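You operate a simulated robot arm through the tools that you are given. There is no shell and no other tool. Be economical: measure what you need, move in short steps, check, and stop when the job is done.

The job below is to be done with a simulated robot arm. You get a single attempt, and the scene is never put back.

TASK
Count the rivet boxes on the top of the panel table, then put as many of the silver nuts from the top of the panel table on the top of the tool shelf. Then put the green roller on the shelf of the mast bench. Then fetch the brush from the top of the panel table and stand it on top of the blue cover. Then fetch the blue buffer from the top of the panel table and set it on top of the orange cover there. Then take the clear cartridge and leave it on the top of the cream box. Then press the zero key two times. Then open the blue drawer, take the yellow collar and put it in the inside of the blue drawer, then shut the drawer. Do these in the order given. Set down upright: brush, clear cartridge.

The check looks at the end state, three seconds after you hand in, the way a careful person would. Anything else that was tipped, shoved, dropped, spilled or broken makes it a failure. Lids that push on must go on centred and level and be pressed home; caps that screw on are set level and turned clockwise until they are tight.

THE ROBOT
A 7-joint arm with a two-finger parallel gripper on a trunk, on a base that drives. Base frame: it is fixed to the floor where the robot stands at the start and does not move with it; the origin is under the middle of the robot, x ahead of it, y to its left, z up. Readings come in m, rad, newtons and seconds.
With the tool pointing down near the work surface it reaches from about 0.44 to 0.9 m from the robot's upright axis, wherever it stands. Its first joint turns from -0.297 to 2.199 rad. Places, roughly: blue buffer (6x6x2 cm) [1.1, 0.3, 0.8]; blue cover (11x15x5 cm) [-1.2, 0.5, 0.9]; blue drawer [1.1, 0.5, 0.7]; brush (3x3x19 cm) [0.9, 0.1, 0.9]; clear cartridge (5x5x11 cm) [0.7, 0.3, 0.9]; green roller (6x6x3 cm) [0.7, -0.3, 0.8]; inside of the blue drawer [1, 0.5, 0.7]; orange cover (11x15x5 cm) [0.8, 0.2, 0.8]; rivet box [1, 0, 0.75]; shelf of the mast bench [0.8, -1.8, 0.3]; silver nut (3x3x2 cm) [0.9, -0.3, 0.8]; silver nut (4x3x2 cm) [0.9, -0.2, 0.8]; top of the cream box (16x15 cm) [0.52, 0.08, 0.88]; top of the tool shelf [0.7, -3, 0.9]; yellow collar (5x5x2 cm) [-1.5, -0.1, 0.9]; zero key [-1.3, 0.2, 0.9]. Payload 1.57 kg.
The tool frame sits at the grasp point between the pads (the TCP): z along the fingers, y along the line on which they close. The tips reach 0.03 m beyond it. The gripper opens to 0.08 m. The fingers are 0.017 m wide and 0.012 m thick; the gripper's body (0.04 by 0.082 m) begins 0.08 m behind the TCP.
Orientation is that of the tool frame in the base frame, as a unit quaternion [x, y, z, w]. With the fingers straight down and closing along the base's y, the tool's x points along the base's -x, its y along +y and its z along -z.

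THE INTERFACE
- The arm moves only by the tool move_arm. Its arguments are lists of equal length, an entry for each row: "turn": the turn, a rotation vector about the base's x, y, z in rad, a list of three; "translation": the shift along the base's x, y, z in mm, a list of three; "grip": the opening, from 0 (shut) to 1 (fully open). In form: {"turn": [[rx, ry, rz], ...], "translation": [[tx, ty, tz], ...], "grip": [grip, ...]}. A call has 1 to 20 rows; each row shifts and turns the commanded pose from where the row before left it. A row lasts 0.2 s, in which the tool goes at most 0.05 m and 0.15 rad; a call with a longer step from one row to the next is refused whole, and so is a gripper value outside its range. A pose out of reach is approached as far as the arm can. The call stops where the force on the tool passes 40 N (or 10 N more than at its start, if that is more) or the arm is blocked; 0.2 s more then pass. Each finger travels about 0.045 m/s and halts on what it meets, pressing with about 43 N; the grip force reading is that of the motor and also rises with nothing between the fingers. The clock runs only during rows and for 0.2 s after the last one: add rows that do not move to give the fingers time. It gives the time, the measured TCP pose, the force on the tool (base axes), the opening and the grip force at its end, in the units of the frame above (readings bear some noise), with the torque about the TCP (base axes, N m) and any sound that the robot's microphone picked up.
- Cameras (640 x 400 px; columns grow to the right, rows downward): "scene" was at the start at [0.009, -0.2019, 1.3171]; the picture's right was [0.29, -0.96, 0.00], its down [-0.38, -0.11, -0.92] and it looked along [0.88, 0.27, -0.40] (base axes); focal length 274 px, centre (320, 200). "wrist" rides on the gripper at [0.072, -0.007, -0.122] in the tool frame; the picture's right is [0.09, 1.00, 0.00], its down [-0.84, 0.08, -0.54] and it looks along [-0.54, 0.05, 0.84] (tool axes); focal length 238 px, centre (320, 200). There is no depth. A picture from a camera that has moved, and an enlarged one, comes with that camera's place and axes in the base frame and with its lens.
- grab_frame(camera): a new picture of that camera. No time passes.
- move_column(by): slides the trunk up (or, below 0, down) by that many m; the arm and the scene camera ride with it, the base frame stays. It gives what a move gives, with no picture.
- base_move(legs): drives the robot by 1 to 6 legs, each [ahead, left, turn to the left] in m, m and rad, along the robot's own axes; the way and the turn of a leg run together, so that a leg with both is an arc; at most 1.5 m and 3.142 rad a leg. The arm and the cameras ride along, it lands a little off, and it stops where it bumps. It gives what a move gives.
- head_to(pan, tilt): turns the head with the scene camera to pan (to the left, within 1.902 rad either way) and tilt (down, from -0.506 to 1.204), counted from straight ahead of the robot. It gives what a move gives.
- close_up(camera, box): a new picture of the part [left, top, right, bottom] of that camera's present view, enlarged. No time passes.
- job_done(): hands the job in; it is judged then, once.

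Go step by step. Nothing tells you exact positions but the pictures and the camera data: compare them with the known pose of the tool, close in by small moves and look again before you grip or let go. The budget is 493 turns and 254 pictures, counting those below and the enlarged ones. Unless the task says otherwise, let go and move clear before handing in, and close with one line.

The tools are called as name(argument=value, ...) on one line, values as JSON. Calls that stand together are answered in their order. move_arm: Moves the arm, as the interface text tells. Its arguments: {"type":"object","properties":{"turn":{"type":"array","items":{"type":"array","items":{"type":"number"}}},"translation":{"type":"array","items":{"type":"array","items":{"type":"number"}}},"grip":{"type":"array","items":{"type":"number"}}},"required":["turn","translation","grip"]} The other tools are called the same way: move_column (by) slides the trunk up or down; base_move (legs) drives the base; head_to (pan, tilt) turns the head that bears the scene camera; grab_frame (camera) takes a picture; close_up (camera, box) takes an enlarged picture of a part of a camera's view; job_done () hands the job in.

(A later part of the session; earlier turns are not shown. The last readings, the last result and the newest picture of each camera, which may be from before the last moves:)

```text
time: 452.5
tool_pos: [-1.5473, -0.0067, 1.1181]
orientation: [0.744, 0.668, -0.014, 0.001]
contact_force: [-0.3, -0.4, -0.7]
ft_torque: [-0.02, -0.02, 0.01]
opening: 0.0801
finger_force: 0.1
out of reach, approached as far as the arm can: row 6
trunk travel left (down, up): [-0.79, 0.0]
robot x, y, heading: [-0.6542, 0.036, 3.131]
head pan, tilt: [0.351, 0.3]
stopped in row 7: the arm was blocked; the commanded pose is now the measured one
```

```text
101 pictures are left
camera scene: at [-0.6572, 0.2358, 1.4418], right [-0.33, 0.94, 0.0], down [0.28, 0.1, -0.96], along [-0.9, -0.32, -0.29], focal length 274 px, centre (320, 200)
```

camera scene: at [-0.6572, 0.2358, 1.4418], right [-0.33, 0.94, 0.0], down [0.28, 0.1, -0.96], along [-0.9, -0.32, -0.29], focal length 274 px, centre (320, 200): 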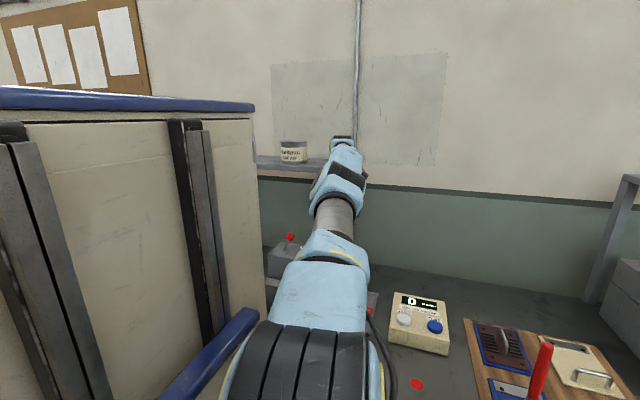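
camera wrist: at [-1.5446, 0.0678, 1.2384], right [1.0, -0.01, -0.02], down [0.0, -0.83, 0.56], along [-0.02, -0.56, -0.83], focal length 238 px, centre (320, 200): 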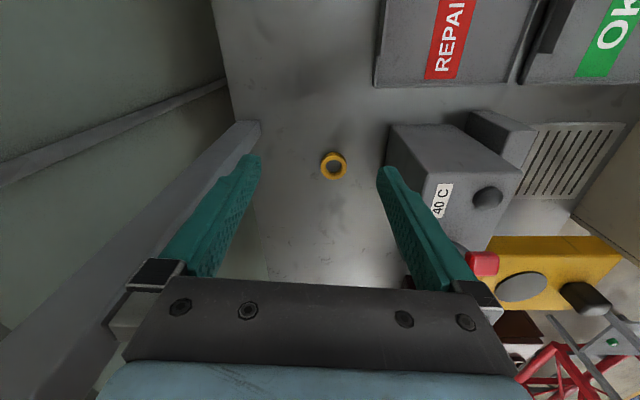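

The arm was blocked, perhaps near the shelf, so I'll back off. The pot on the shelf looks undisturbed. I'll come down first away from the shelf, then move in low.

move_arm(turn=[[0, 0, 0], [0, 0, 0.05], [0, 0, 0.05], [0, 0, 0], [0, 0, 0]], translation=[[20, 20, 0], [20, 20, 0], [15, 20, 0], [0, 10, 0], [0, 0, 0]], grip=[1, 1, 1, 1, 1])

grab_frame(camera="scene")

close_up(camera="scene", box=[240, 80, 460, 260])

```text
time: 453.7
tool_pos: [-1.4898, 0.0526, 1.1113]
orientation: [0.706, 0.708, -0.007, 0.005]
contact_force: [-0.6, -0.6, 0.1]
ft_torque: [-0.01, -0.02, -0.01]
opening: 0.0799
finger_force: 0.1
trunk travel left (down, up): [-0.79, 0.0]
robot x, y, heading: [-0.6519, 0.0321, 3.133]
head pan, tilt: [0.351, 0.3]
```

```text
100 pictures are left
camera scene: at [-0.6574, 0.2324, 1.442], right [-0.33, 0.94, 0.0], down [0.28, 0.1, -0.96], along [-0.9, -0.32, -0.3], focal length 274 px, centre (320, 200)
```

scene: 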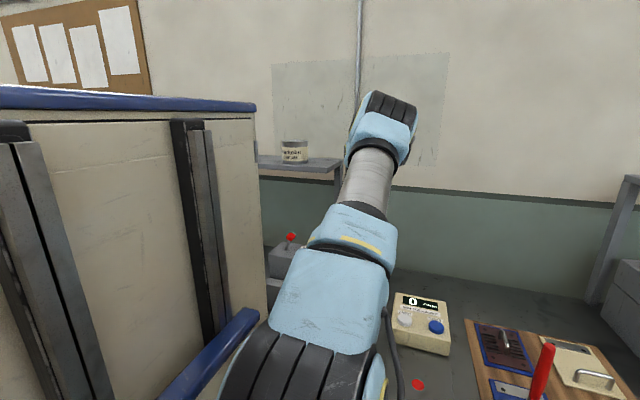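

```text
2.22 times, centred on (350, 170) of scene
camera zoom: at [-0.6574, 0.2324, 1.442], right [-0.33, 0.94, 0.0], down [0.28, 0.1, -0.96], along [-0.9, -0.32, -0.3], focal length 609 px, centre (253, 267)
```

zoom: 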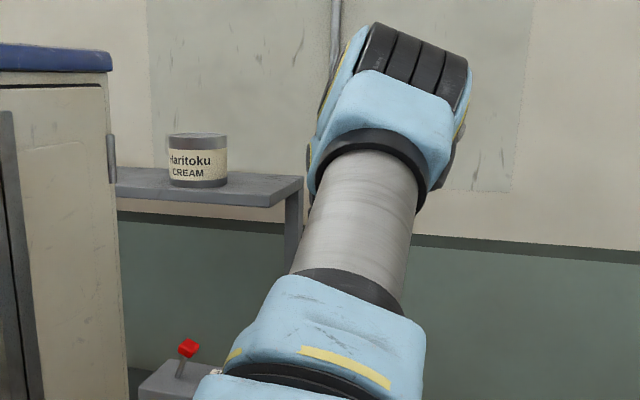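

The shelf's front edge is above x≈-1.53 at z≈1.25, so the wrist must come in beneath it. I'll descend here first, then slide over at low height.

move_arm(turn=[[0, 0, 0], [0, 0, 0], [0, 0, 0], [0, 0, 0], [0, 0, 0]], translation=[[0, 5, -40], [0, 5, -40], [0, 0, -40], [0, 0, -30], [0, 0, 0]], grip=[1, 1, 1, 1, 1])

grab_frame(camera="wrist")

grab_frame(camera="scene")

```text
time: 454.9
tool_pos: [-1.4879, 0.0639, 0.9636]
orientation: [0.706, 0.709, -0.006, 0.004]
contact_force: [0.7, 0.8, 0.1]
ft_torque: [0.01, -0.02, 0.01]
opening: 0.0799
finger_force: 0.0
trunk travel left (down, up): [-0.79, 0.0]
robot x, y, heading: [-0.6503, 0.0326, 3.128]
head pan, tilt: [0.351, 0.3]
```

```text
98 pictures are left
camera wrist: at [-1.4944, 0.1381, 1.0836], right [1.0, 0.1, -0.01], down [0.08, -0.83, 0.56], along [0.05, -0.55, -0.83], focal length 238 px, centre (320, 200)
```

wrist: 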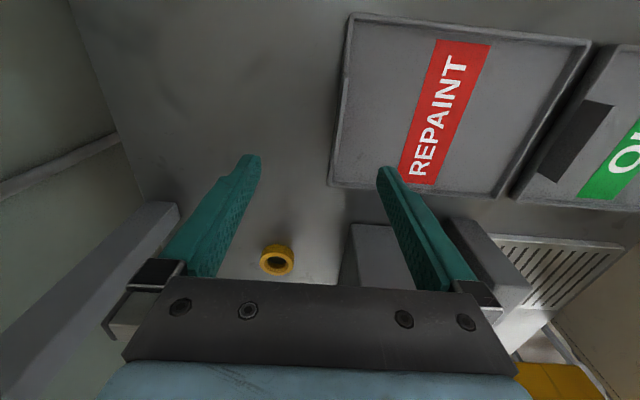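

```text
97 pictures are left
camera scene: at [-0.6574, 0.2324, 1.442], right [-0.33, 0.94, 0.0], down [0.28, 0.1, -0.96], along [-0.9, -0.32, -0.3], focal length 274 px, centre (320, 200)
```

scene: 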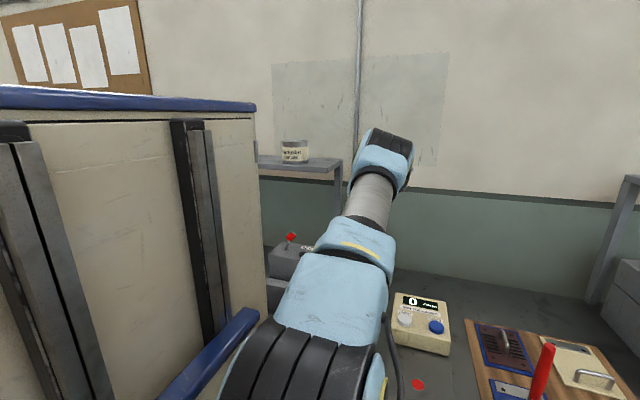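

The collar is confirmed at (-1.53,-0.11). I'll slide over it at this height.

move_arm(turn=[[0, 0, 0], [0, 0, 0], [0, 0, 0], [0, 0, 0], [0, 0, 0], [0, 0, 0]], translation=[[-21, -25, 0], [-21, -30, 0], [0, -40, 0], [0, -40, 0], [0, -38, 0], [0, 0, 0]], grip=[1, 1, 1, 1, 1, 1])

grab_frame(camera="wrist")

grab_frame(camera="scene")

```text
time: 456.3
tool_pos: [-1.5322, -0.0844, 0.9623]
orientation: [0.706, 0.708, -0.008, 0.005]
contact_force: [1.1, 0.1, 0.1]
ft_torque: [0.0, 0.01, 0.0]
opening: 0.0799
finger_force: 0.1
out of reach, approached as far as the arm can: row 5
trunk travel left (down, up): [-0.79, 0.0]
robot x, y, heading: [-0.6532, 0.0289, 3.133]
head pan, tilt: [0.351, 0.3]
```

```text
96 pictures are left
camera wrist: at [-1.5383, -0.0098, 1.0821], right [1.0, 0.1, 0.0], down [0.08, -0.83, 0.56], along [0.05, -0.55, -0.83], focal length 238 px, centre (320, 200)
```

wrist: 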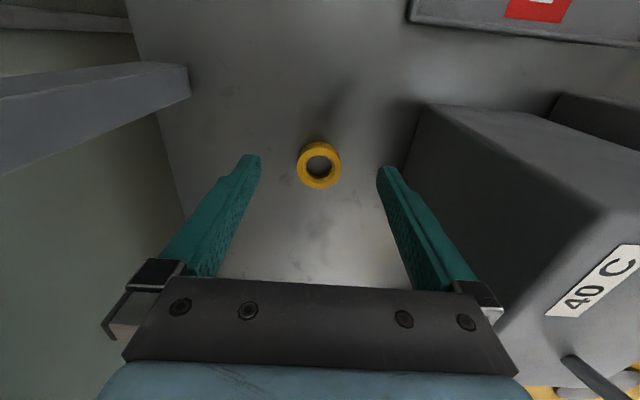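

```text
95 pictures are left
camera scene: at [-0.6575, 0.2323, 1.442], right [-0.33, 0.94, 0.0], down [0.28, 0.1, -0.96], along [-0.9, -0.32, -0.3], focal length 274 px, centre (320, 200)
```

scene: 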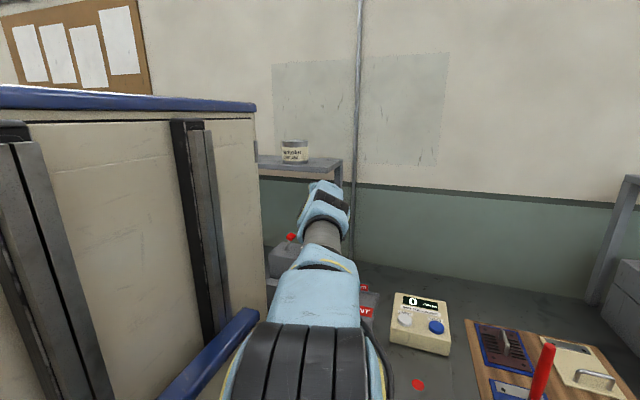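

It's at the reach limit 2.5 cm short. I'll tilt the tool slightly so the fingertips swing toward the collar, keeping the wrist clear of the lever.

move_arm(turn=[[-0.06, 0, 0], [-0.06, 0, 0], [0, 0, 0], [0, 0, 0]], translation=[[0, -14, -10], [0, -13, -10], [0, 0, -20], [0, 0, 0]], grip=[1, 1, 1, 1])

grab_frame(camera="wrist")

grab_frame(camera="scene")

```text
time: 457.3
tool_pos: [-1.5313, -0.1107, 0.9191]
orientation: [0.704, 0.706, -0.05, 0.048]
contact_force: [-0.3, -0.2, -0.4]
ft_torque: [-0.03, -0.01, 0.01]
opening: 0.08
finger_force: 0.0
trunk travel left (down, up): [-0.79, 0.0]
robot x, y, heading: [-0.6542, 0.0345, 3.134]
head pan, tilt: [0.351, 0.3]
```

```text
94 pictures are left
camera wrist: at [-1.5375, -0.0219, 1.0304], right [1.0, 0.09, -0.02], down [0.08, -0.75, 0.65], along [0.05, -0.65, -0.76], focal length 238 px, centre (320, 200)
```

wrist: 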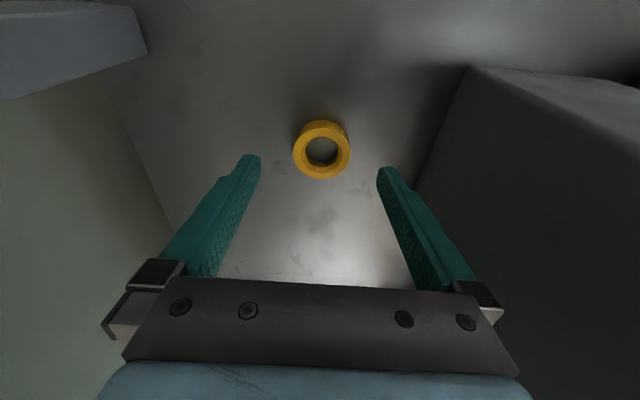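

```text
93 pictures are left
camera scene: at [-0.6574, 0.2324, 1.442], right [-0.33, 0.94, 0.0], down [0.28, 0.1, -0.96], along [-0.9, -0.32, -0.3], focal length 274 px, centre (320, 200)
```

scene: 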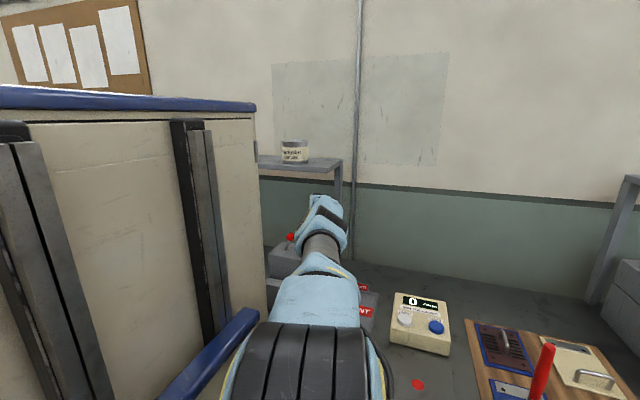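

The collar's top is at z≈0.858, and the arm is still clear of the lever. I'll descend in steps.

move_arm(turn=[[0, 0, 0], [0, 0, 0], [0, 0, 0], [0, 0, 0]], translation=[[0, -3, -12], [0, 0, -12], [0, 0, -12], [0, 0, 0]], grip=[1, 1, 1, 1])

grab_frame(camera="wrist")

close_up(camera="scene", box=[240, 150, 400, 270])

```text
time: 458.3
tool_pos: [-1.5225, -0.1095, 0.8844]
orientation: [0.705, 0.706, -0.049, 0.047]
contact_force: [0.4, 0.8, 0.2]
ft_torque: [0.02, 0.0, -0.03]
opening: 0.08
finger_force: 0.1
out of reach, approached as far as the arm can: row 1
trunk travel left (down, up): [-0.79, 0.0]
robot x, y, heading: [-0.6548, 0.0322, 3.127]
head pan, tilt: [0.351, 0.3]
```

```text
92 pictures are left
camera wrist: at [-1.5278, -0.0228, 0.9957], right [1.0, 0.09, -0.02], down [0.08, -0.75, 0.65], along [0.05, -0.65, -0.76], focal length 238 px, centre (320, 200)
```

wrist: 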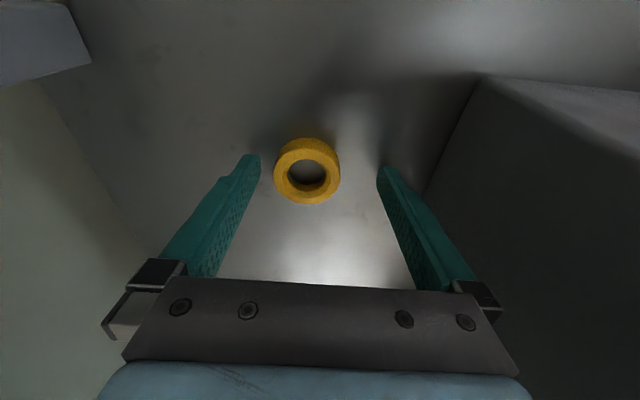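

```text
3.33 times, centred on (320, 210) of scene
camera zoom: at [-0.6574, 0.2324, 1.442], right [-0.33, 0.94, 0.0], down [0.28, 0.1, -0.96], along [-0.9, -0.32, -0.3], focal length 914 px, centre (320, 167)
```

zoom: 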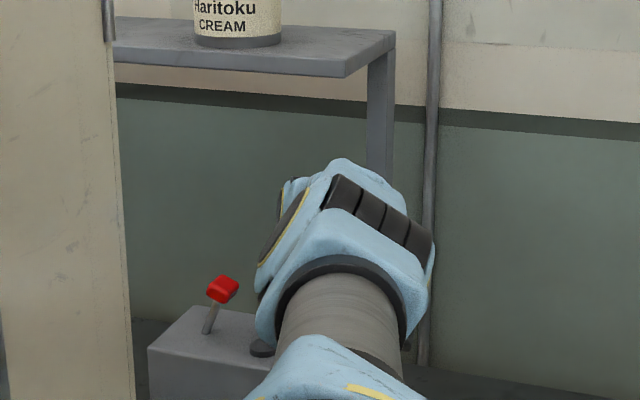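

I'm a few mm short at this height, so I'll tilt the tool a little more outward to gain reach.

move_arm(turn=[[-0.02, 0.05, 0], [-0.02, 0.05, 0], [0, 0, 0], [0, 0, 0]], translation=[[-4, -2, 0], [-4, -2, -6], [0, 0, -4], [0, 0, 0]], grip=[1, 1, 1, 1])

grab_frame(camera="wrist")

```text
time: 458.9
tool_pos: [-1.5262, -0.1125, 0.8854]
orientation: [0.7, 0.707, -0.094, 0.029]
contact_force: [17.6, 7.3, 23.1]
ft_torque: [0.35, -1.75, 0.34]
opening: 0.0801
finger_force: 0.1
trunk travel left (down, up): [-0.79, 0.0]
robot x, y, heading: [-0.6521, 0.0334, 3.129]
head pan, tilt: [0.351, 0.3]
stopped in row 3: the force on the tool passed its limit at 48 N (the readings are from after the stop); the commanded pose is now the measured one
```

```text
90 pictures are left
camera wrist: at [-1.5227, -0.0207, 0.9926], right [0.99, 0.09, -0.11], down [0.14, -0.73, 0.67], along [-0.02, -0.68, -0.74], focal length 238 px, centre (320, 200)
```

wrist: 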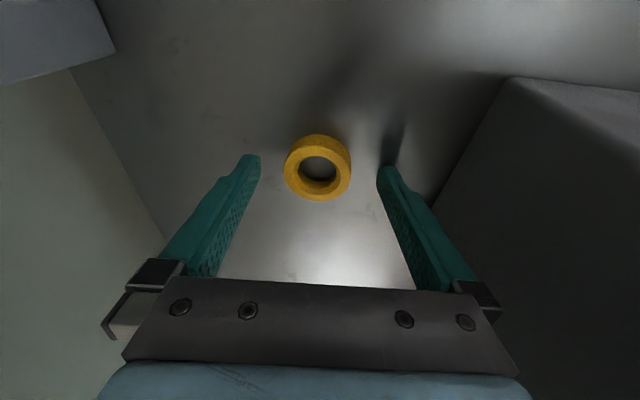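

The +x fingertip touched the table, so the top is at about z 0.85 and I'm low enough. I'll take back the last sideways tilt, ease up 1 mm and recheck.

move_arm(turn=[[0, -0.04, 0], [0, -0.05, 0], [0, 0, 0]], translation=[[0, 2, 2], [0, 2, -1], [0, 0, 0]], grip=[1, 1, 1])

grab_frame(camera="wrist")

```text
time: 459.7
tool_pos: [-1.5271, -0.1105, 0.8834]
orientation: [0.703, 0.706, -0.063, 0.06]
contact_force: [-0.2, -0.7, -0.1]
ft_torque: [0.01, 0.02, 0.02]
opening: 0.0801
finger_force: 0.0
trunk travel left (down, up): [-0.79, 0.0]
robot x, y, heading: [-0.6504, 0.0357, 3.132]
head pan, tilt: [0.351, 0.3]
```

```text
89 pictures are left
camera wrist: at [-1.5333, -0.0182, 0.99], right [1.0, 0.09, -0.02], down [0.08, -0.73, 0.68], along [0.05, -0.68, -0.73], focal length 238 px, centre (320, 200)
```

wrist: 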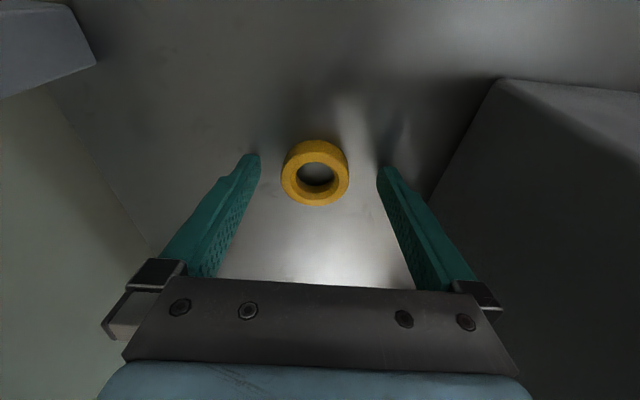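

The collar sits between the fingertips. Closing.

move_arm(turn=[[0, 0, 0], [0, 0, 0], [0, 0, 0], [0, 0, 0], [0, 0, 0], [0, 0, 0]], translation=[[0, 0, 0], [0, 0, 0], [0, 0, 0], [0, 0, 0], [0, 0, 0], [0, 0, 0]], grip=[0.7, 0.5, 0.2, 0, 0, 0])

grab_frame(camera="wrist")

```text
time: 461.1
tool_pos: [-1.5273, -0.1107, 0.8839]
orientation: [0.704, 0.705, -0.063, 0.061]
contact_force: [-1.1, 0.0, 1.1]
ft_torque: [-0.02, -0.02, 0.01]
opening: 0.0448
finger_force: 43.1
trunk travel left (down, up): [-0.79, 0.0]
robot x, y, heading: [-0.6529, 0.0322, 3.132]
head pan, tilt: [0.351, 0.3]
```

```text
88 pictures are left
camera wrist: at [-1.5332, -0.0183, 0.9906], right [1.0, 0.09, -0.02], down [0.08, -0.73, 0.68], along [0.05, -0.68, -0.73], focal length 238 px, centre (320, 200)
```

wrist: 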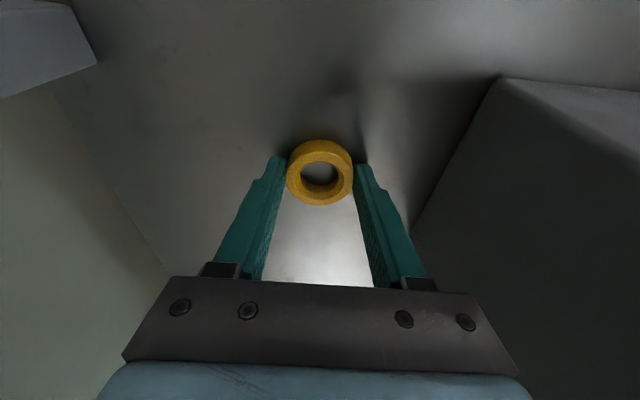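

The collar is gripped. I'll lift a little and exit the way I came: sideways, then up and back.

move_arm(turn=[[0, 0, 0], [0, 0, 0], [0, 0, 0], [0, 0, 0], [0, 0, 0], [0, 0, 0], [0, 0, 0], [0, 0, 0]], translation=[[0, 0, 15], [0, 5, 20], [0, 25, 20], [0, 40, 10], [0, 40, 10], [0, 40, 0], [20, 35, 0], [0, 0, 0]], grip=[0, 0, 0, 0, 0, 0, 0, 0])

grab_frame(camera="wrist")

```text
time: 462.9
tool_pos: [-1.5062, 0.0751, 0.9569]
orientation: [0.703, 0.705, -0.063, 0.06]
contact_force: [0.4, -0.5, -1.6]
ft_torque: [0.02, 0.01, 0.02]
opening: 0.0442
finger_force: 43.2
trunk travel left (down, up): [-0.79, 0.0]
robot x, y, heading: [-0.6519, 0.0357, 3.133]
head pan, tilt: [0.351, 0.3]
```

```text
87 pictures are left
camera wrist: at [-1.5133, 0.1689, 1.0634], right [1.0, 0.09, -0.02], down [0.08, -0.73, 0.68], along [0.05, -0.68, -0.73], focal length 238 px, centre (320, 200)
```

wrist: 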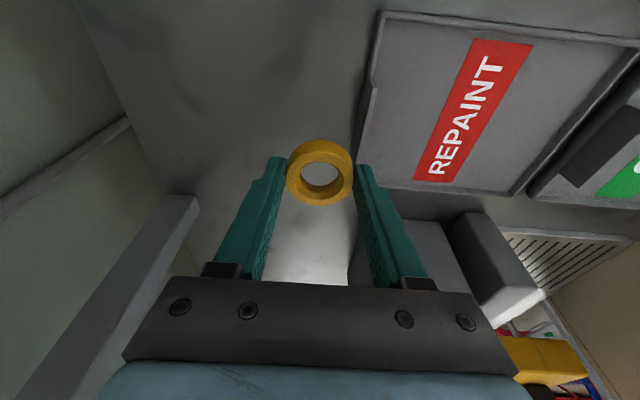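

move_arm(turn=[[0, 0, 0], [0, 0, 0], [0, 0, 0], [0, 0, 0], [0, 0, 0], [0, 0, 0], [0, 0, 0], [0, 0, 0], [0, 0, 0], [0, 0, 0], [0, 0, 0], [0, 0, 0], [0, 0, 0]], translation=[[5, 0, 40], [5, 0, 40], [5, 0, 40], [5, 0, 40], [40, 0, 20], [40, 0, 0], [45, 0, 0], [45, 0, 0], [45, 0, 0], [45, 0, 0], [45, 0, 0], [25, 0, 0], [0, 0, 0]], grip=[0, 0, 0, 0, 0, 0, 0, 0, 0, 0, 0, 0, 0])

base_move(legs=[[-0.35, 0, 0]])

grab_frame(camera="scene")

```text
time: 465.7
tool_pos: [-1.1574, 0.0726, 1.1385]
orientation: [0.703, 0.706, -0.063, 0.061]
contact_force: [-0.2, 0.1, -0.8]
ft_torque: [-0.02, -0.04, 0.0]
opening: 0.044
finger_force: 43.0
trunk travel left (down, up): [-0.79, 0.0]
robot x, y, heading: [-0.6519, 0.0317, 3.129]
head pan, tilt: [0.351, 0.3]
```

```text
time: 468.0
tool_pos: [-0.8095, 0.068, 1.1393]
orientation: [0.702, 0.707, -0.062, 0.061]
contact_force: [-1.3, 0.4, -1.7]
ft_torque: [0.01, -0.03, -0.03]
opening: 0.0444
finger_force: 43.0
trunk travel left (down, up): [-0.79, 0.0]
robot x, y, heading: [-0.3049, 0.0304, 3.134]
head pan, tilt: [0.351, 0.3]
```

```text
86 pictures are left
camera scene: at [-0.309, 0.2291, 1.442], right [-0.34, 0.94, 0.0], down [0.28, 0.1, -0.96], along [-0.9, -0.32, -0.3], focal length 274 px, centre (320, 200)
```

scene: 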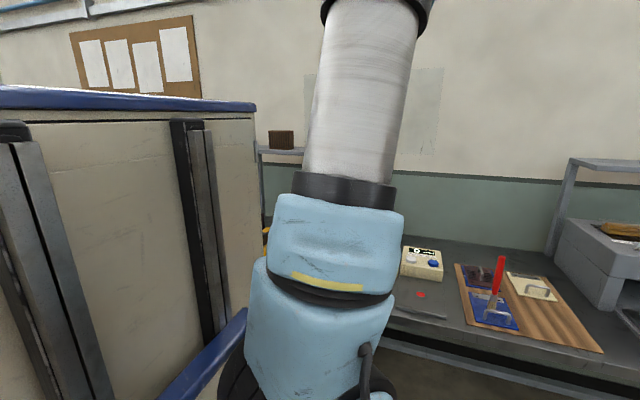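

The brush is still upright. Driving to the open drawer with the collar.

base_move(legs=[[0, 0.97, 0]])

```text
time: 472.9
tool_pos: [-0.8215, -0.8708, 1.1391]
orientation: [0.705, 0.703, -0.064, 0.06]
contact_force: [0.5, 0.6, -0.8]
ft_torque: [0.01, 0.02, 0.0]
opening: 0.0441
finger_force: 43.1
trunk travel left (down, up): [-0.79, 0.0]
robot x, y, heading: [-0.3183, -0.9143, 3.126]
head pan, tilt: [0.351, 0.3]
```

base_move(legs=[[0, 0.02, 0.015], [-1.3, 0, 0], [-1.3, 0, 0]])

```text
time: 486.0
tool_pos: [1.7843, -0.9202, 1.1374]
orientation: [0.7, 0.709, -0.062, 0.061]
contact_force: [-0.5, -0.2, -0.6]
ft_torque: [0.01, 0.03, -0.01]
opening: 0.0436
finger_force: 43.7
trunk travel left (down, up): [-0.79, 0.0]
robot x, y, heading: [2.2925, -0.955, 3.145]
head pan, tilt: [0.351, 0.3]
```

base_move(legs=[[0, -1.42, 0]])

base_move(legs=[[0.18, 0, 0]])

grab_frame(camera="wrist")

head_to(pan=0.0, tilt=0.7)

grab_frame(camera="scene")

```text
time: 493.2
tool_pos: [1.7916, 0.5433, 1.1385]
orientation: [0.703, 0.706, -0.062, 0.061]
contact_force: [0.0, 1.1, -1.0]
ft_torque: [-0.04, 0.0, 0.01]
opening: 0.0428
finger_force: 43.2
trunk travel left (down, up): [-0.79, 0.0]
robot x, y, heading: [2.2966, 0.5061, 3.134]
head pan, tilt: [0.351, 0.3]
```

```text
time: 494.8
tool_pos: [1.6103, 0.5461, 1.1397]
orientation: [0.704, 0.705, -0.063, 0.06]
contact_force: [-0.4, -0.6, -0.6]
ft_torque: [0.0, 0.01, 0.02]
opening: 0.0426
finger_force: 43.1
trunk travel left (down, up): [-0.79, 0.0]
robot x, y, heading: [2.1187, 0.5081, 3.128]
head pan, tilt: [0.351, 0.3]
```

```text
85 pictures are left
camera wrist: at [1.6034, 0.6384, 1.2464], right [1.0, 0.09, -0.02], down [0.08, -0.73, 0.68], along [0.05, -0.68, -0.73], focal length 238 px, centre (320, 200)
```

wrist: 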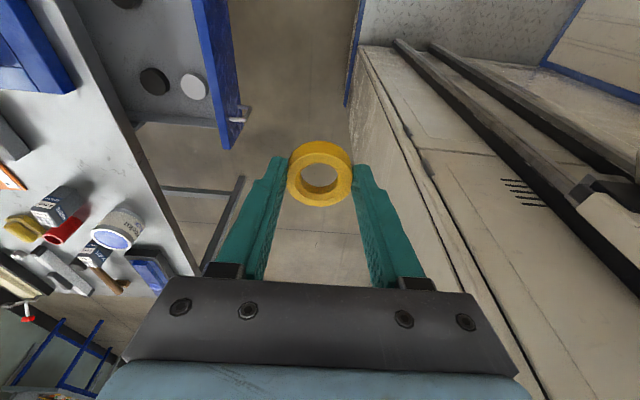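

```text
time: 495.6
tool_pos: [1.6088, 0.5457, 1.1388]
orientation: [0.703, 0.706, -0.062, 0.061]
contact_force: [-0.3, -0.2, -1.5]
ft_torque: [0.01, -0.01, -0.03]
opening: 0.0424
finger_force: 43.1
trunk travel left (down, up): [-0.79, 0.0]
robot x, y, heading: [2.1121, 0.5076, 3.134]
head pan, tilt: [0.0, 0.7]
```

```text
84 pictures are left
camera scene: at [2.1135, 0.7378, 1.406], right [0.01, 1.0, 0.0], down [0.64, -0.01, -0.77], along [-0.77, 0.01, -0.64], focal length 274 px, centre (320, 200)
```

scene: 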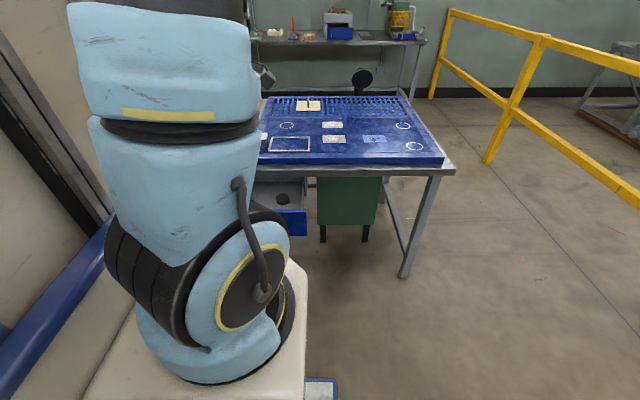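

The opening is creeping down slightly, so I'll place it without delay: over the drawer's free spot, then lower with the trunk.

move_arm(turn=[[0, 0, 0], [0, 0, 0], [0, 0, 0], [0, 0, 0], [0, 0, 0], [0, 0, 0], [0, 0, 0]], translation=[[-42, 0, 0], [-42, 0, 0], [-42, 0, 0], [-42, 0, 0], [-42, 0, 0], [-42, 0, 0], [-36, 0, 0]], grip=[0, 0, 0, 0, 0, 0, 0])

move_column(by=-0.34)

grab_frame(camera="wrist")

```text
time: 497.2
tool_pos: [1.3215, 0.5482, 1.1407]
orientation: [0.704, 0.705, -0.063, 0.06]
contact_force: [0.7, -0.5, -0.6]
ft_torque: [0.0, 0.0, 0.01]
opening: 0.0424
finger_force: 43.5
trunk travel left (down, up): [-0.79, 0.0]
robot x, y, heading: [2.1144, 0.5049, 3.13]
head pan, tilt: [0.0, 0.7]
```

```text
time: 500.6
tool_pos: [1.3204, 0.5469, 0.8007]
orientation: [0.703, 0.706, -0.063, 0.061]
contact_force: [-0.1, 0.2, -1.9]
ft_torque: [0.04, 0.0, 0.0]
opening: 0.0424
finger_force: 43.3
trunk travel left (down, up): [-0.45, 0.34]
robot x, y, heading: [2.1155, 0.5074, 3.131]
head pan, tilt: [0.0, 0.7]
```

```text
83 pictures are left
camera wrist: at [1.3154, 0.6395, 0.9079], right [1.0, 0.09, -0.02], down [0.08, -0.73, 0.68], along [0.05, -0.68, -0.73], focal length 238 px, centre (320, 200)
```

wrist: 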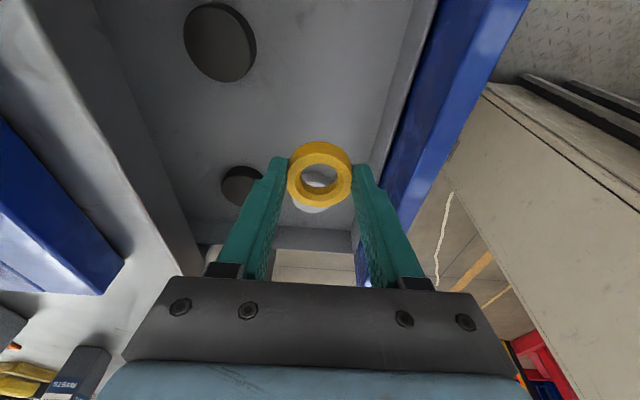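

The landing spot is clear. I'll lower further, then slowly to contact.

move_column(by=-0.08)

move_arm(turn=[[0, 0, 0], [0, 0, 0], [0, 0, 0], [0, 0, 0], [0, 0, 0], [0, 0, 0]], translation=[[0, 0, -6], [0, 0, -4], [0, 0, -3], [0, 0, -3], [0, 0, -3], [0, 0, 0]], grip=[0, 0, 0, 0, 0, 0])

grab_frame(camera="wrist")

```text
time: 501.7
tool_pos: [1.3209, 0.5466, 0.7201]
orientation: [0.703, 0.706, -0.063, 0.061]
contact_force: [-0.7, -0.6, -2.1]
ft_torque: [-0.01, 0.01, 0.01]
opening: 0.0419
finger_force: 43.1
trunk travel left (down, up): [-0.37, 0.42]
robot x, y, heading: [2.115, 0.5059, 3.132]
head pan, tilt: [0.0, 0.7]
```

```text
time: 503.1
tool_pos: [1.3225, 0.5466, 0.7029]
orientation: [0.703, 0.706, -0.062, 0.061]
contact_force: [-0.5, 0.4, -1.1]
ft_torque: [0.01, 0.03, 0.04]
opening: 0.0419
finger_force: 43.4
trunk travel left (down, up): [-0.37, 0.42]
robot x, y, heading: [2.1168, 0.5024, 3.127]
head pan, tilt: [0.0, 0.7]
```

```text
82 pictures are left
camera wrist: at [1.3161, 0.6392, 0.8088], right [1.0, 0.09, -0.02], down [0.08, -0.73, 0.68], along [0.05, -0.68, -0.73], focal length 238 px, centre (320, 200)
```

wrist: 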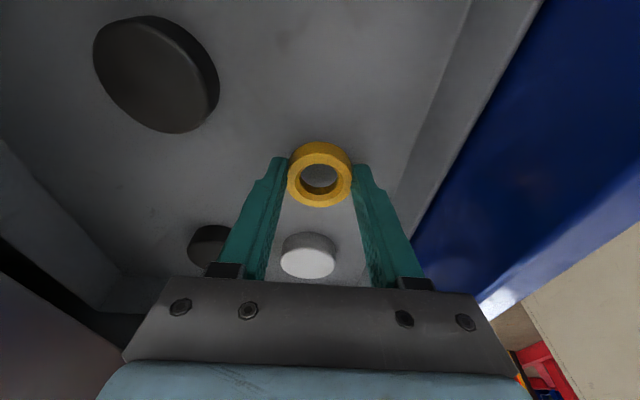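

move_arm(turn=[[0, 0, 0], [0, 0, 0], [0, 0, 0], [0, 0, 0], [0, 0, 0], [0, 0, 0], [0, 0, 0], [0, 0, 0], [0, 0, 0], [0, 0, 0], [0, 0, 0], [0, 0, 0]], translation=[[0, 0, -2], [0, 0, -2], [0, 0, -2], [0, 0, -2], [0, 0, -2], [0, 0, -2], [0, 0, -2], [0, 0, -2], [0, 0, -2], [0, 0, -2], [0, 0, -2], [0, 0, 0]], grip=[0, 0, 0, 0, 0, 0, 0, 0, 0, 0, 0, 0])

grab_frame(camera="wrist")

```text
time: 504.9
tool_pos: [1.3198, 0.546, 0.6905]
orientation: [0.704, 0.705, -0.067, 0.058]
contact_force: [-0.1, 1.5, 13.3]
ft_torque: [0.1, -0.35, 0.19]
opening: 0.0424
finger_force: 43.2
trunk travel left (down, up): [-0.37, 0.42]
robot x, y, heading: [2.1173, 0.5079, 3.13]
head pan, tilt: [0.0, 0.7]
stopped in row 9: the force on the tool passed its limit at 51 N (the readings are from after the stop); the commanded pose is now the measured one
```

```text
81 pictures are left
camera wrist: at [1.3146, 0.6386, 0.7983], right [1.0, 0.09, -0.03], down [0.09, -0.73, 0.68], along [0.04, -0.68, -0.73], focal length 238 px, centre (320, 200)
```

wrist: 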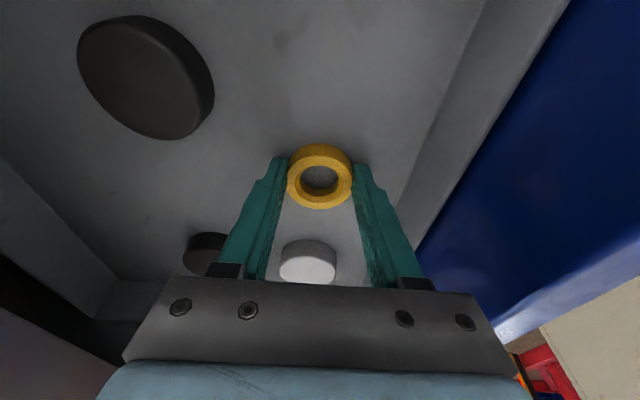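

The collar is on the drawer floor. I'll release and lift straight out.

move_arm(turn=[[0, 0, 0], [0, 0, 0], [0, 0, 0], [0, 0, 0], [0, 0, 0], [0, 0, 0], [0, 0, 0], [0, 0, 0]], translation=[[0, 0, 1], [0, 0, 0], [0, 0, 0], [0, 0, 15], [0, 0, 30], [0, 0, 40], [0, 0, 40], [0, 0, 0]], grip=[0.7, 0.85, 0.85, 0.85, 0.85, 0.85, 0.85, 0.85])

grab_frame(camera="wrist")

```text
time: 506.7
tool_pos: [1.3187, 0.5442, 0.815]
orientation: [0.703, 0.706, -0.065, 0.058]
contact_force: [0.4, -0.4, -0.5]
ft_torque: [0.01, -0.01, 0.0]
opening: 0.0679
finger_force: 0.1
trunk travel left (down, up): [-0.37, 0.42]
robot x, y, heading: [2.1122, 0.5094, 3.13]
head pan, tilt: [0.0, 0.7]
```

```text
80 pictures are left
camera wrist: at [1.3135, 0.6379, 0.922], right [1.0, 0.09, -0.03], down [0.09, -0.73, 0.68], along [0.04, -0.68, -0.73], focal length 238 px, centre (320, 200)
```

wrist: 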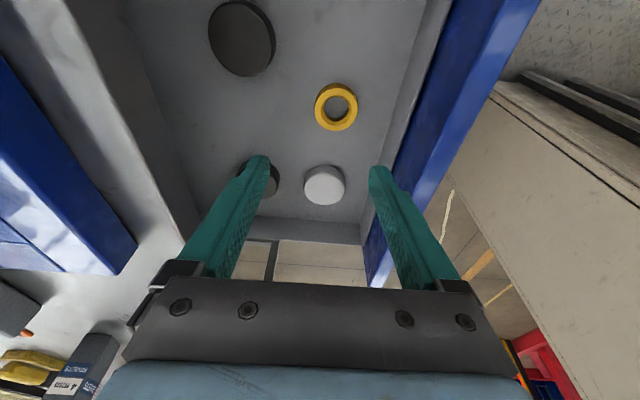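

The collar lies flat in the drawer. I'll withdraw, turn the tool to face forward, and push the drawer shut.

move_arm(turn=[[0, 0, 0], [0, 0, 0], [0, 0, 0], [0, 0, 0], [0, 0, 0], [0, 0, 0], [0, 0, 0], [0, 0, 0], [0, 0, 0], [0, 0, 0], [0, 0, 0]], translation=[[0, 0, 45], [0, 0, 45], [0, 0, 40], [42, 0, 10], [42, 0, 0], [42, 0, 0], [42, 0, 0], [42, 0, 0], [42, 0, 0], [30, 0, 0], [0, 0, 0]], grip=[0.85, 0.85, 0.85, 0.5, 0.2, 0, 0, 0, 0, 0, 0])

move_arm(turn=[[0, 0, -0.15], [0, 0, -0.15], [0, 0, -0.15], [0, 0, -0.15], [0, 0, -0.15], [0, 0, -0.15], [0, 0, -0.15], [0, 0, -0.15], [0, 0, -0.15], [0, 0, -0.15], [0, 0, -0.07], [0, 0, 0]], translation=[[0, -10, 0], [0, -10, 0], [0, -10, 0], [0, 0, 0], [0, 0, 0], [0, 0, 0], [0, 0, 0], [0, 0, 0], [0, 0, 0], [0, 0, 0], [0, 0, 0], [0, 0, 0]], grip=[0, 0, 0, 0, 0, 0, 0, 0, 0, 0, 0, 0])

grab_frame(camera="wrist")

```text
time: 509.1
tool_pos: [1.6021, 0.5458, 0.955]
orientation: [0.703, 0.705, -0.065, 0.059]
contact_force: [1.1, -0.8, -0.1]
ft_torque: [0.02, -0.02, -0.01]
opening: 0.0001
finger_force: 21.2
trunk travel left (down, up): [-0.37, 0.42]
robot x, y, heading: [2.1181, 0.5063, 3.128]
head pan, tilt: [0.0, 0.7]
```

```text
time: 511.7
tool_pos: [1.6024, 0.517, 0.9568]
orientation: [0.996, 0.001, -0.088, -0.005]
contact_force: [0.5, -0.5, -0.1]
ft_torque: [0.04, 0.01, 0.0]
opening: 0.0
finger_force: 21.6
trunk travel left (down, up): [-0.37, 0.42]
robot x, y, heading: [2.1166, 0.5071, 3.135]
head pan, tilt: [0.0, 0.7]
```

```text
79 pictures are left
camera wrist: at [1.6945, 0.5224, 1.063], right [0.09, -1.0, -0.03], down [-0.73, -0.09, 0.68], along [-0.68, -0.04, -0.73], focal length 238 px, centre (320, 200)
```

wrist: 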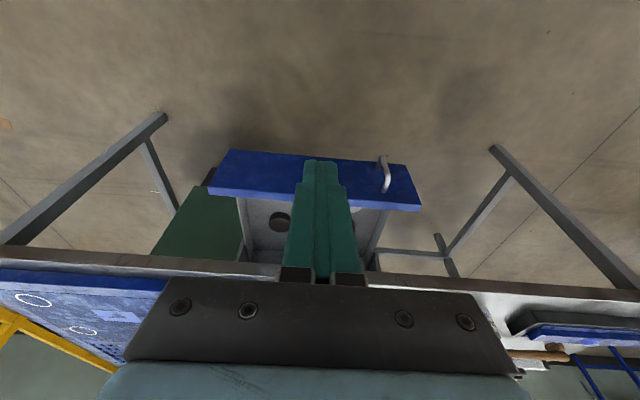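

base_move(legs=[[-0.13, 0, 0]])

move_arm(turn=[[0, 0.14, 0], [0, 0.14, 0], [0, 0.14, 0], [0, 0.14, 0], [0, 0.14, 0], [0, 0.14, 0], [0, 0.14, 0], [0, 0.05, 0], [0, 0, 0]], translation=[[-20, 0, 0], [-20, 0, 0], [-20, 0, 0], [-20, 0, 0], [-20, 0, 0], [-20, 0, 0], [-20, 0, 0], [0, 0, 0], [0, 0, 0]], grip=[0, 0, 0, 0, 0, 0, 0, 0, 0])

move_column(by=-0.25)

grab_frame(camera="wrist")

```text
time: 513.0
tool_pos: [1.7315, 0.5139, 0.957]
orientation: [0.996, 0.004, -0.089, -0.004]
contact_force: [-0.8, 0.1, 0.4]
ft_torque: [0.01, -0.01, 0.0]
opening: 0.0
finger_force: 21.3
trunk travel left (down, up): [-0.37, 0.42]
robot x, y, heading: [2.2454, 0.5066, 3.133]
head pan, tilt: [0.0, 0.7]
```

```text
time: 515.0
tool_pos: [1.6032, 0.5286, 0.9575]
orientation: [0.855, -0.014, -0.518, -0.017]
contact_force: [-0.2, 0.2, -0.5]
ft_torque: [0.02, 0.0, 0.02]
opening: 0.0003
finger_force: 21.2
out of reach, approached as far as the arm can: row 7
trunk travel left (down, up): [-0.37, 0.42]
robot x, y, heading: [2.2445, 0.5062, 3.131]
head pan, tilt: [0.0, 0.7]
```

```text
time: 517.6
tool_pos: [1.6028, 0.5294, 0.7049]
orientation: [0.856, -0.015, -0.517, -0.017]
contact_force: [0.5, 0.3, 0.9]
ft_torque: [0.02, 0.0, -0.03]
opening: 0.0
finger_force: 21.2
trunk travel left (down, up): [-0.12, 0.67]
robot x, y, heading: [2.2486, 0.5059, 3.136]
head pan, tilt: [0.0, 0.7]
```

```text
78 pictures are left
camera wrist: at [1.7435, 0.5302, 0.698], right [0.0, -1.0, -0.09], down [0.09, -0.09, 0.99], along [-1.0, -0.01, 0.09], focal length 238 px, centre (320, 200)
```

wrist: 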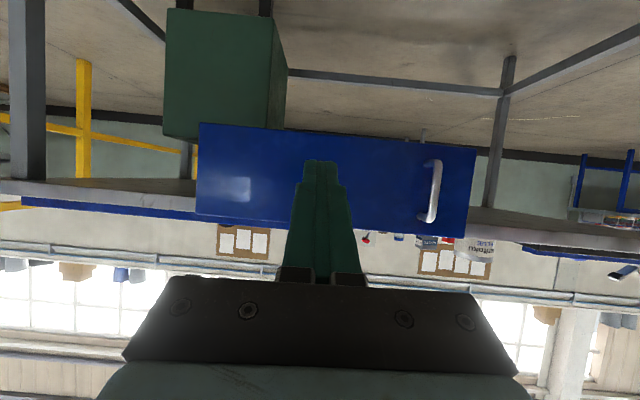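

I'll bring the base forward so the fingertips are just short of the panel, then push with the arm.

base_move(legs=[[0.13, 0, 0]])

move_arm(turn=[[0, 0, 0], [0, 0, 0], [0, 0, 0], [0, 0, 0], [0, 0, 0], [0, 0, 0]], translation=[[-20, 0, 0], [-20, 0, 0], [-20, 0, 0], [-20, 0, 0], [-20, 0, 0], [0, 0, 0]], grip=[0, 0, 0, 0, 0, 0])

grab_frame(camera="wrist")

```text
time: 518.9
tool_pos: [1.4682, 0.5304, 0.7044]
orientation: [0.855, -0.015, -0.518, -0.017]
contact_force: [0.1, 0.2, 0.4]
ft_torque: [-0.01, 0.0, 0.02]
opening: 0.0
finger_force: 21.6
trunk travel left (down, up): [-0.12, 0.67]
robot x, y, heading: [2.1123, 0.5047, 3.13]
head pan, tilt: [0.0, 0.7]
```

```text
time: 520.5
tool_pos: [1.3991, 0.4786, 0.7144]
orientation: [0.854, 0.02, -0.519, 0.028]
contact_force: [2.2, 2.2, -4.6]
ft_torque: [-0.1, 0.5, 0.22]
opening: 0.0
finger_force: 21.7
trunk travel left (down, up): [-0.12, 0.67]
robot x, y, heading: [2.1137, 0.5049, 3.134]
head pan, tilt: [0.0, 0.7]
stopped in row 6: the arm was blocked; the commanded pose is now the measured one
```

```text
77 pictures are left
camera wrist: at [1.5402, 0.4942, 0.7065], right [0.11, -0.99, -0.05], down [0.1, -0.04, 0.99], along [-0.99, -0.11, 0.09], focal length 238 px, centre (320, 200)
```

wrist: 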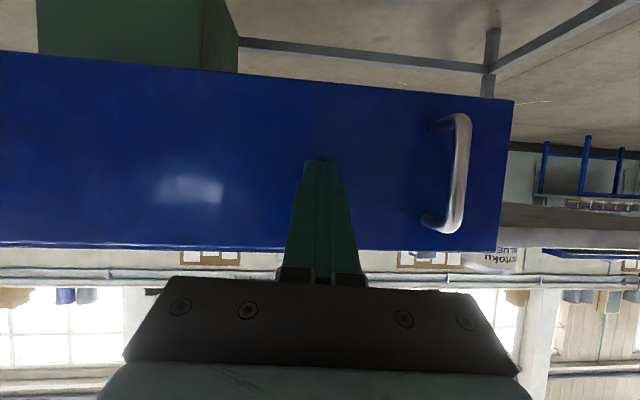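

The arm is cramped in this posture, so I'll push using small base moves instead.

base_move(legs=[[0.04, 0, 0]])

grab_frame(camera="wrist")

```text
time: 521.4
tool_pos: [1.3366, 0.4933, 0.7124]
orientation: [0.857, 0.004, -0.514, 0.024]
contact_force: [-0.6, -0.4, -0.2]
ft_torque: [0.0, 0.0, 0.02]
opening: 0.0
finger_force: 21.4
trunk travel left (down, up): [-0.12, 0.67]
robot x, y, heading: [2.0723, 0.5098, 3.135]
head pan, tilt: [0.0, 0.7]
```

```text
76 pictures are left
camera wrist: at [1.4789, 0.5058, 0.7055], right [0.08, -1.0, -0.04], down [0.09, -0.04, 1.0], along [-0.99, -0.08, 0.08], focal length 238 px, centre (320, 200)
```

wrist: 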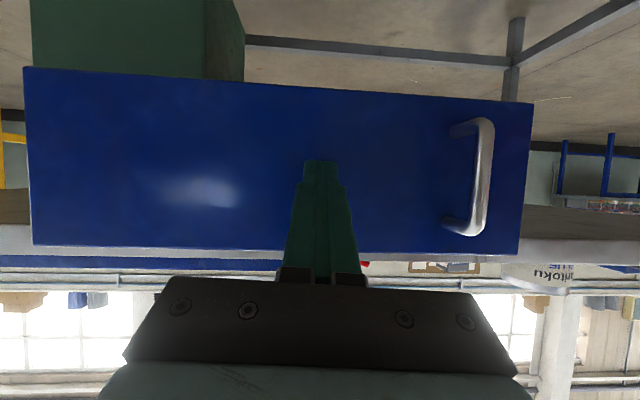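

The drawer is sliding in. I'll continue with the arm.

move_arm(turn=[[0, 0, 0], [0, 0, 0], [0, 0, 0], [0, 0, 0], [0, 0, 0]], translation=[[-12, 0, 0], [-12, 0, 0], [-12, 0, 0], [-12, 0, 0], [0, 0, 0]], grip=[0, 0, 0, 0, 0])

grab_frame(camera="wrist")

```text
time: 522.6
tool_pos: [1.292, 0.4924, 0.7164]
orientation: [0.855, 0.002, -0.518, 0.027]
contact_force: [-0.8, -1.4, 0.2]
ft_torque: [0.03, 0.01, 0.01]
opening: 0.0001
finger_force: 21.3
trunk travel left (down, up): [-0.12, 0.67]
robot x, y, heading: [2.0709, 0.5088, 3.134]
head pan, tilt: [0.0, 0.7]
```

```text
75 pictures are left
camera wrist: at [1.4333, 0.5043, 0.7085], right [0.07, -1.0, -0.04], down [0.09, -0.03, 1.0], along [-0.99, -0.08, 0.09], focal length 238 px, centre (320, 200)
```

wrist: 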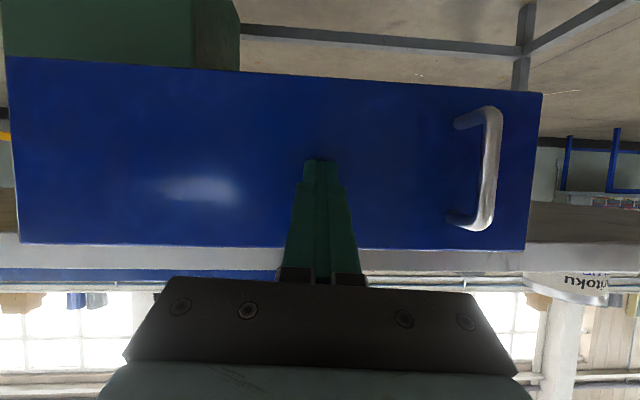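

move_arm(turn=[[0, 0, 0], [0, 0, 0], [0, 0, 0], [0, 0, 0], [0, 0, 0], [0, 0, 0]], translation=[[-10, 0, 0], [-10, 0, 0], [-10, 0, 0], [-10, 0, 0], [-8, 0, 0], [0, 0, 0]], grip=[0, 0, 0, 0, 0, 0])

grab_frame(camera="wrist")

```text
time: 524.0
tool_pos: [1.2669, 0.5044, 0.7367]
orientation: [0.851, -0.004, -0.524, 0.036]
contact_force: [-0.5, -0.3, 0.5]
ft_torque: [-0.02, 0.0, 0.01]
opening: 0.0
finger_force: 21.3
out of reach, approached as far as the arm can: row 3, 4, 5
trunk travel left (down, up): [-0.12, 0.67]
robot x, y, heading: [2.0702, 0.5022, 3.138]
head pan, tilt: [0.0, 0.7]
```

```text
74 pictures are left
camera wrist: at [1.408, 0.5147, 0.7263], right [0.07, -1.0, -0.02], down [0.11, -0.01, 0.99], along [-0.99, -0.07, 0.11], focal length 238 px, centre (320, 200)
```

wrist: 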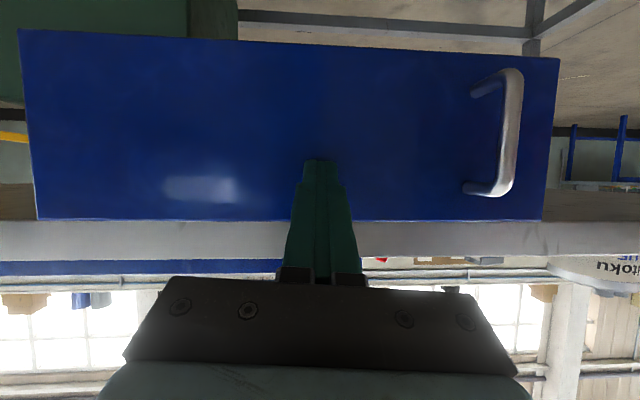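

About 4 cm remain. I'll correct the height with the trunk and finish the push with the base in small steps.

move_column(by=-0.035)

base_move(legs=[[0.025, 0, 0]])

grab_frame(camera="wrist")

```text
time: 524.8
tool_pos: [1.2642, 0.5052, 0.6958]
orientation: [0.853, -0.005, -0.521, 0.034]
contact_force: [-0.3, -0.1, 0.3]
ft_torque: [-0.05, -0.03, 0.01]
opening: 0.0
finger_force: 21.7
trunk travel left (down, up): [-0.085, 0.705]
robot x, y, heading: [2.0788, 0.5088, 3.135]
head pan, tilt: [0.0, 0.7]
```

```text
time: 525.6
tool_pos: [1.2398, 0.5048, 0.6962]
orientation: [0.853, -0.005, -0.521, 0.034]
contact_force: [-0.3, 0.0, 0.0]
ft_torque: [-0.01, 0.0, 0.0]
opening: 0.0
finger_force: 21.4
trunk travel left (down, up): [-0.085, 0.705]
robot x, y, heading: [2.0484, 0.5063, 3.135]
head pan, tilt: [0.0, 0.7]
```

```text
73 pictures are left
camera wrist: at [1.381, 0.5157, 0.6861], right [0.07, -1.0, -0.02], down [0.1, -0.01, 0.99], along [-0.99, -0.07, 0.1], focal length 238 px, centre (320, 200)
```

wrist: 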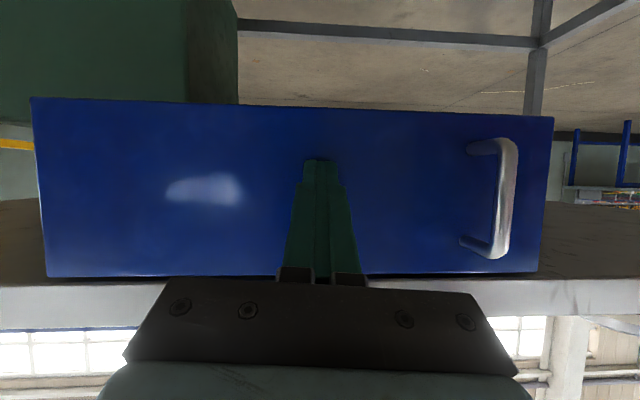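

base_move(legs=[[0.02, 0, 0]])

grab_frame(camera="wrist")

```text
time: 526.4
tool_pos: [1.2304, 0.5122, 0.7018]
orientation: [0.853, -0.011, -0.521, 0.034]
contact_force: [5.4, -0.7, -2.5]
ft_torque: [-0.01, -0.14, 0.0]
opening: 0.0
finger_force: 21.2
trunk travel left (down, up): [-0.085, 0.705]
robot x, y, heading: [2.0381, 0.5078, 3.134]
head pan, tilt: [0.0, 0.7]
stopped in leg 1: the force on the tool passed its limit at 163 N (the readings are from after the stop); the commanded pose is now the measured one
```

```text
72 pictures are left
camera wrist: at [1.3721, 0.5202, 0.692], right [0.06, -1.0, -0.01], down [0.1, -0.01, 0.99], along [-0.99, -0.06, 0.1], focal length 238 px, centre (320, 200)
```

wrist: 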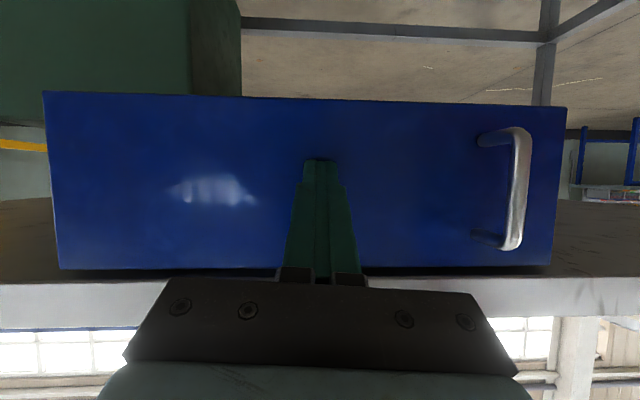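

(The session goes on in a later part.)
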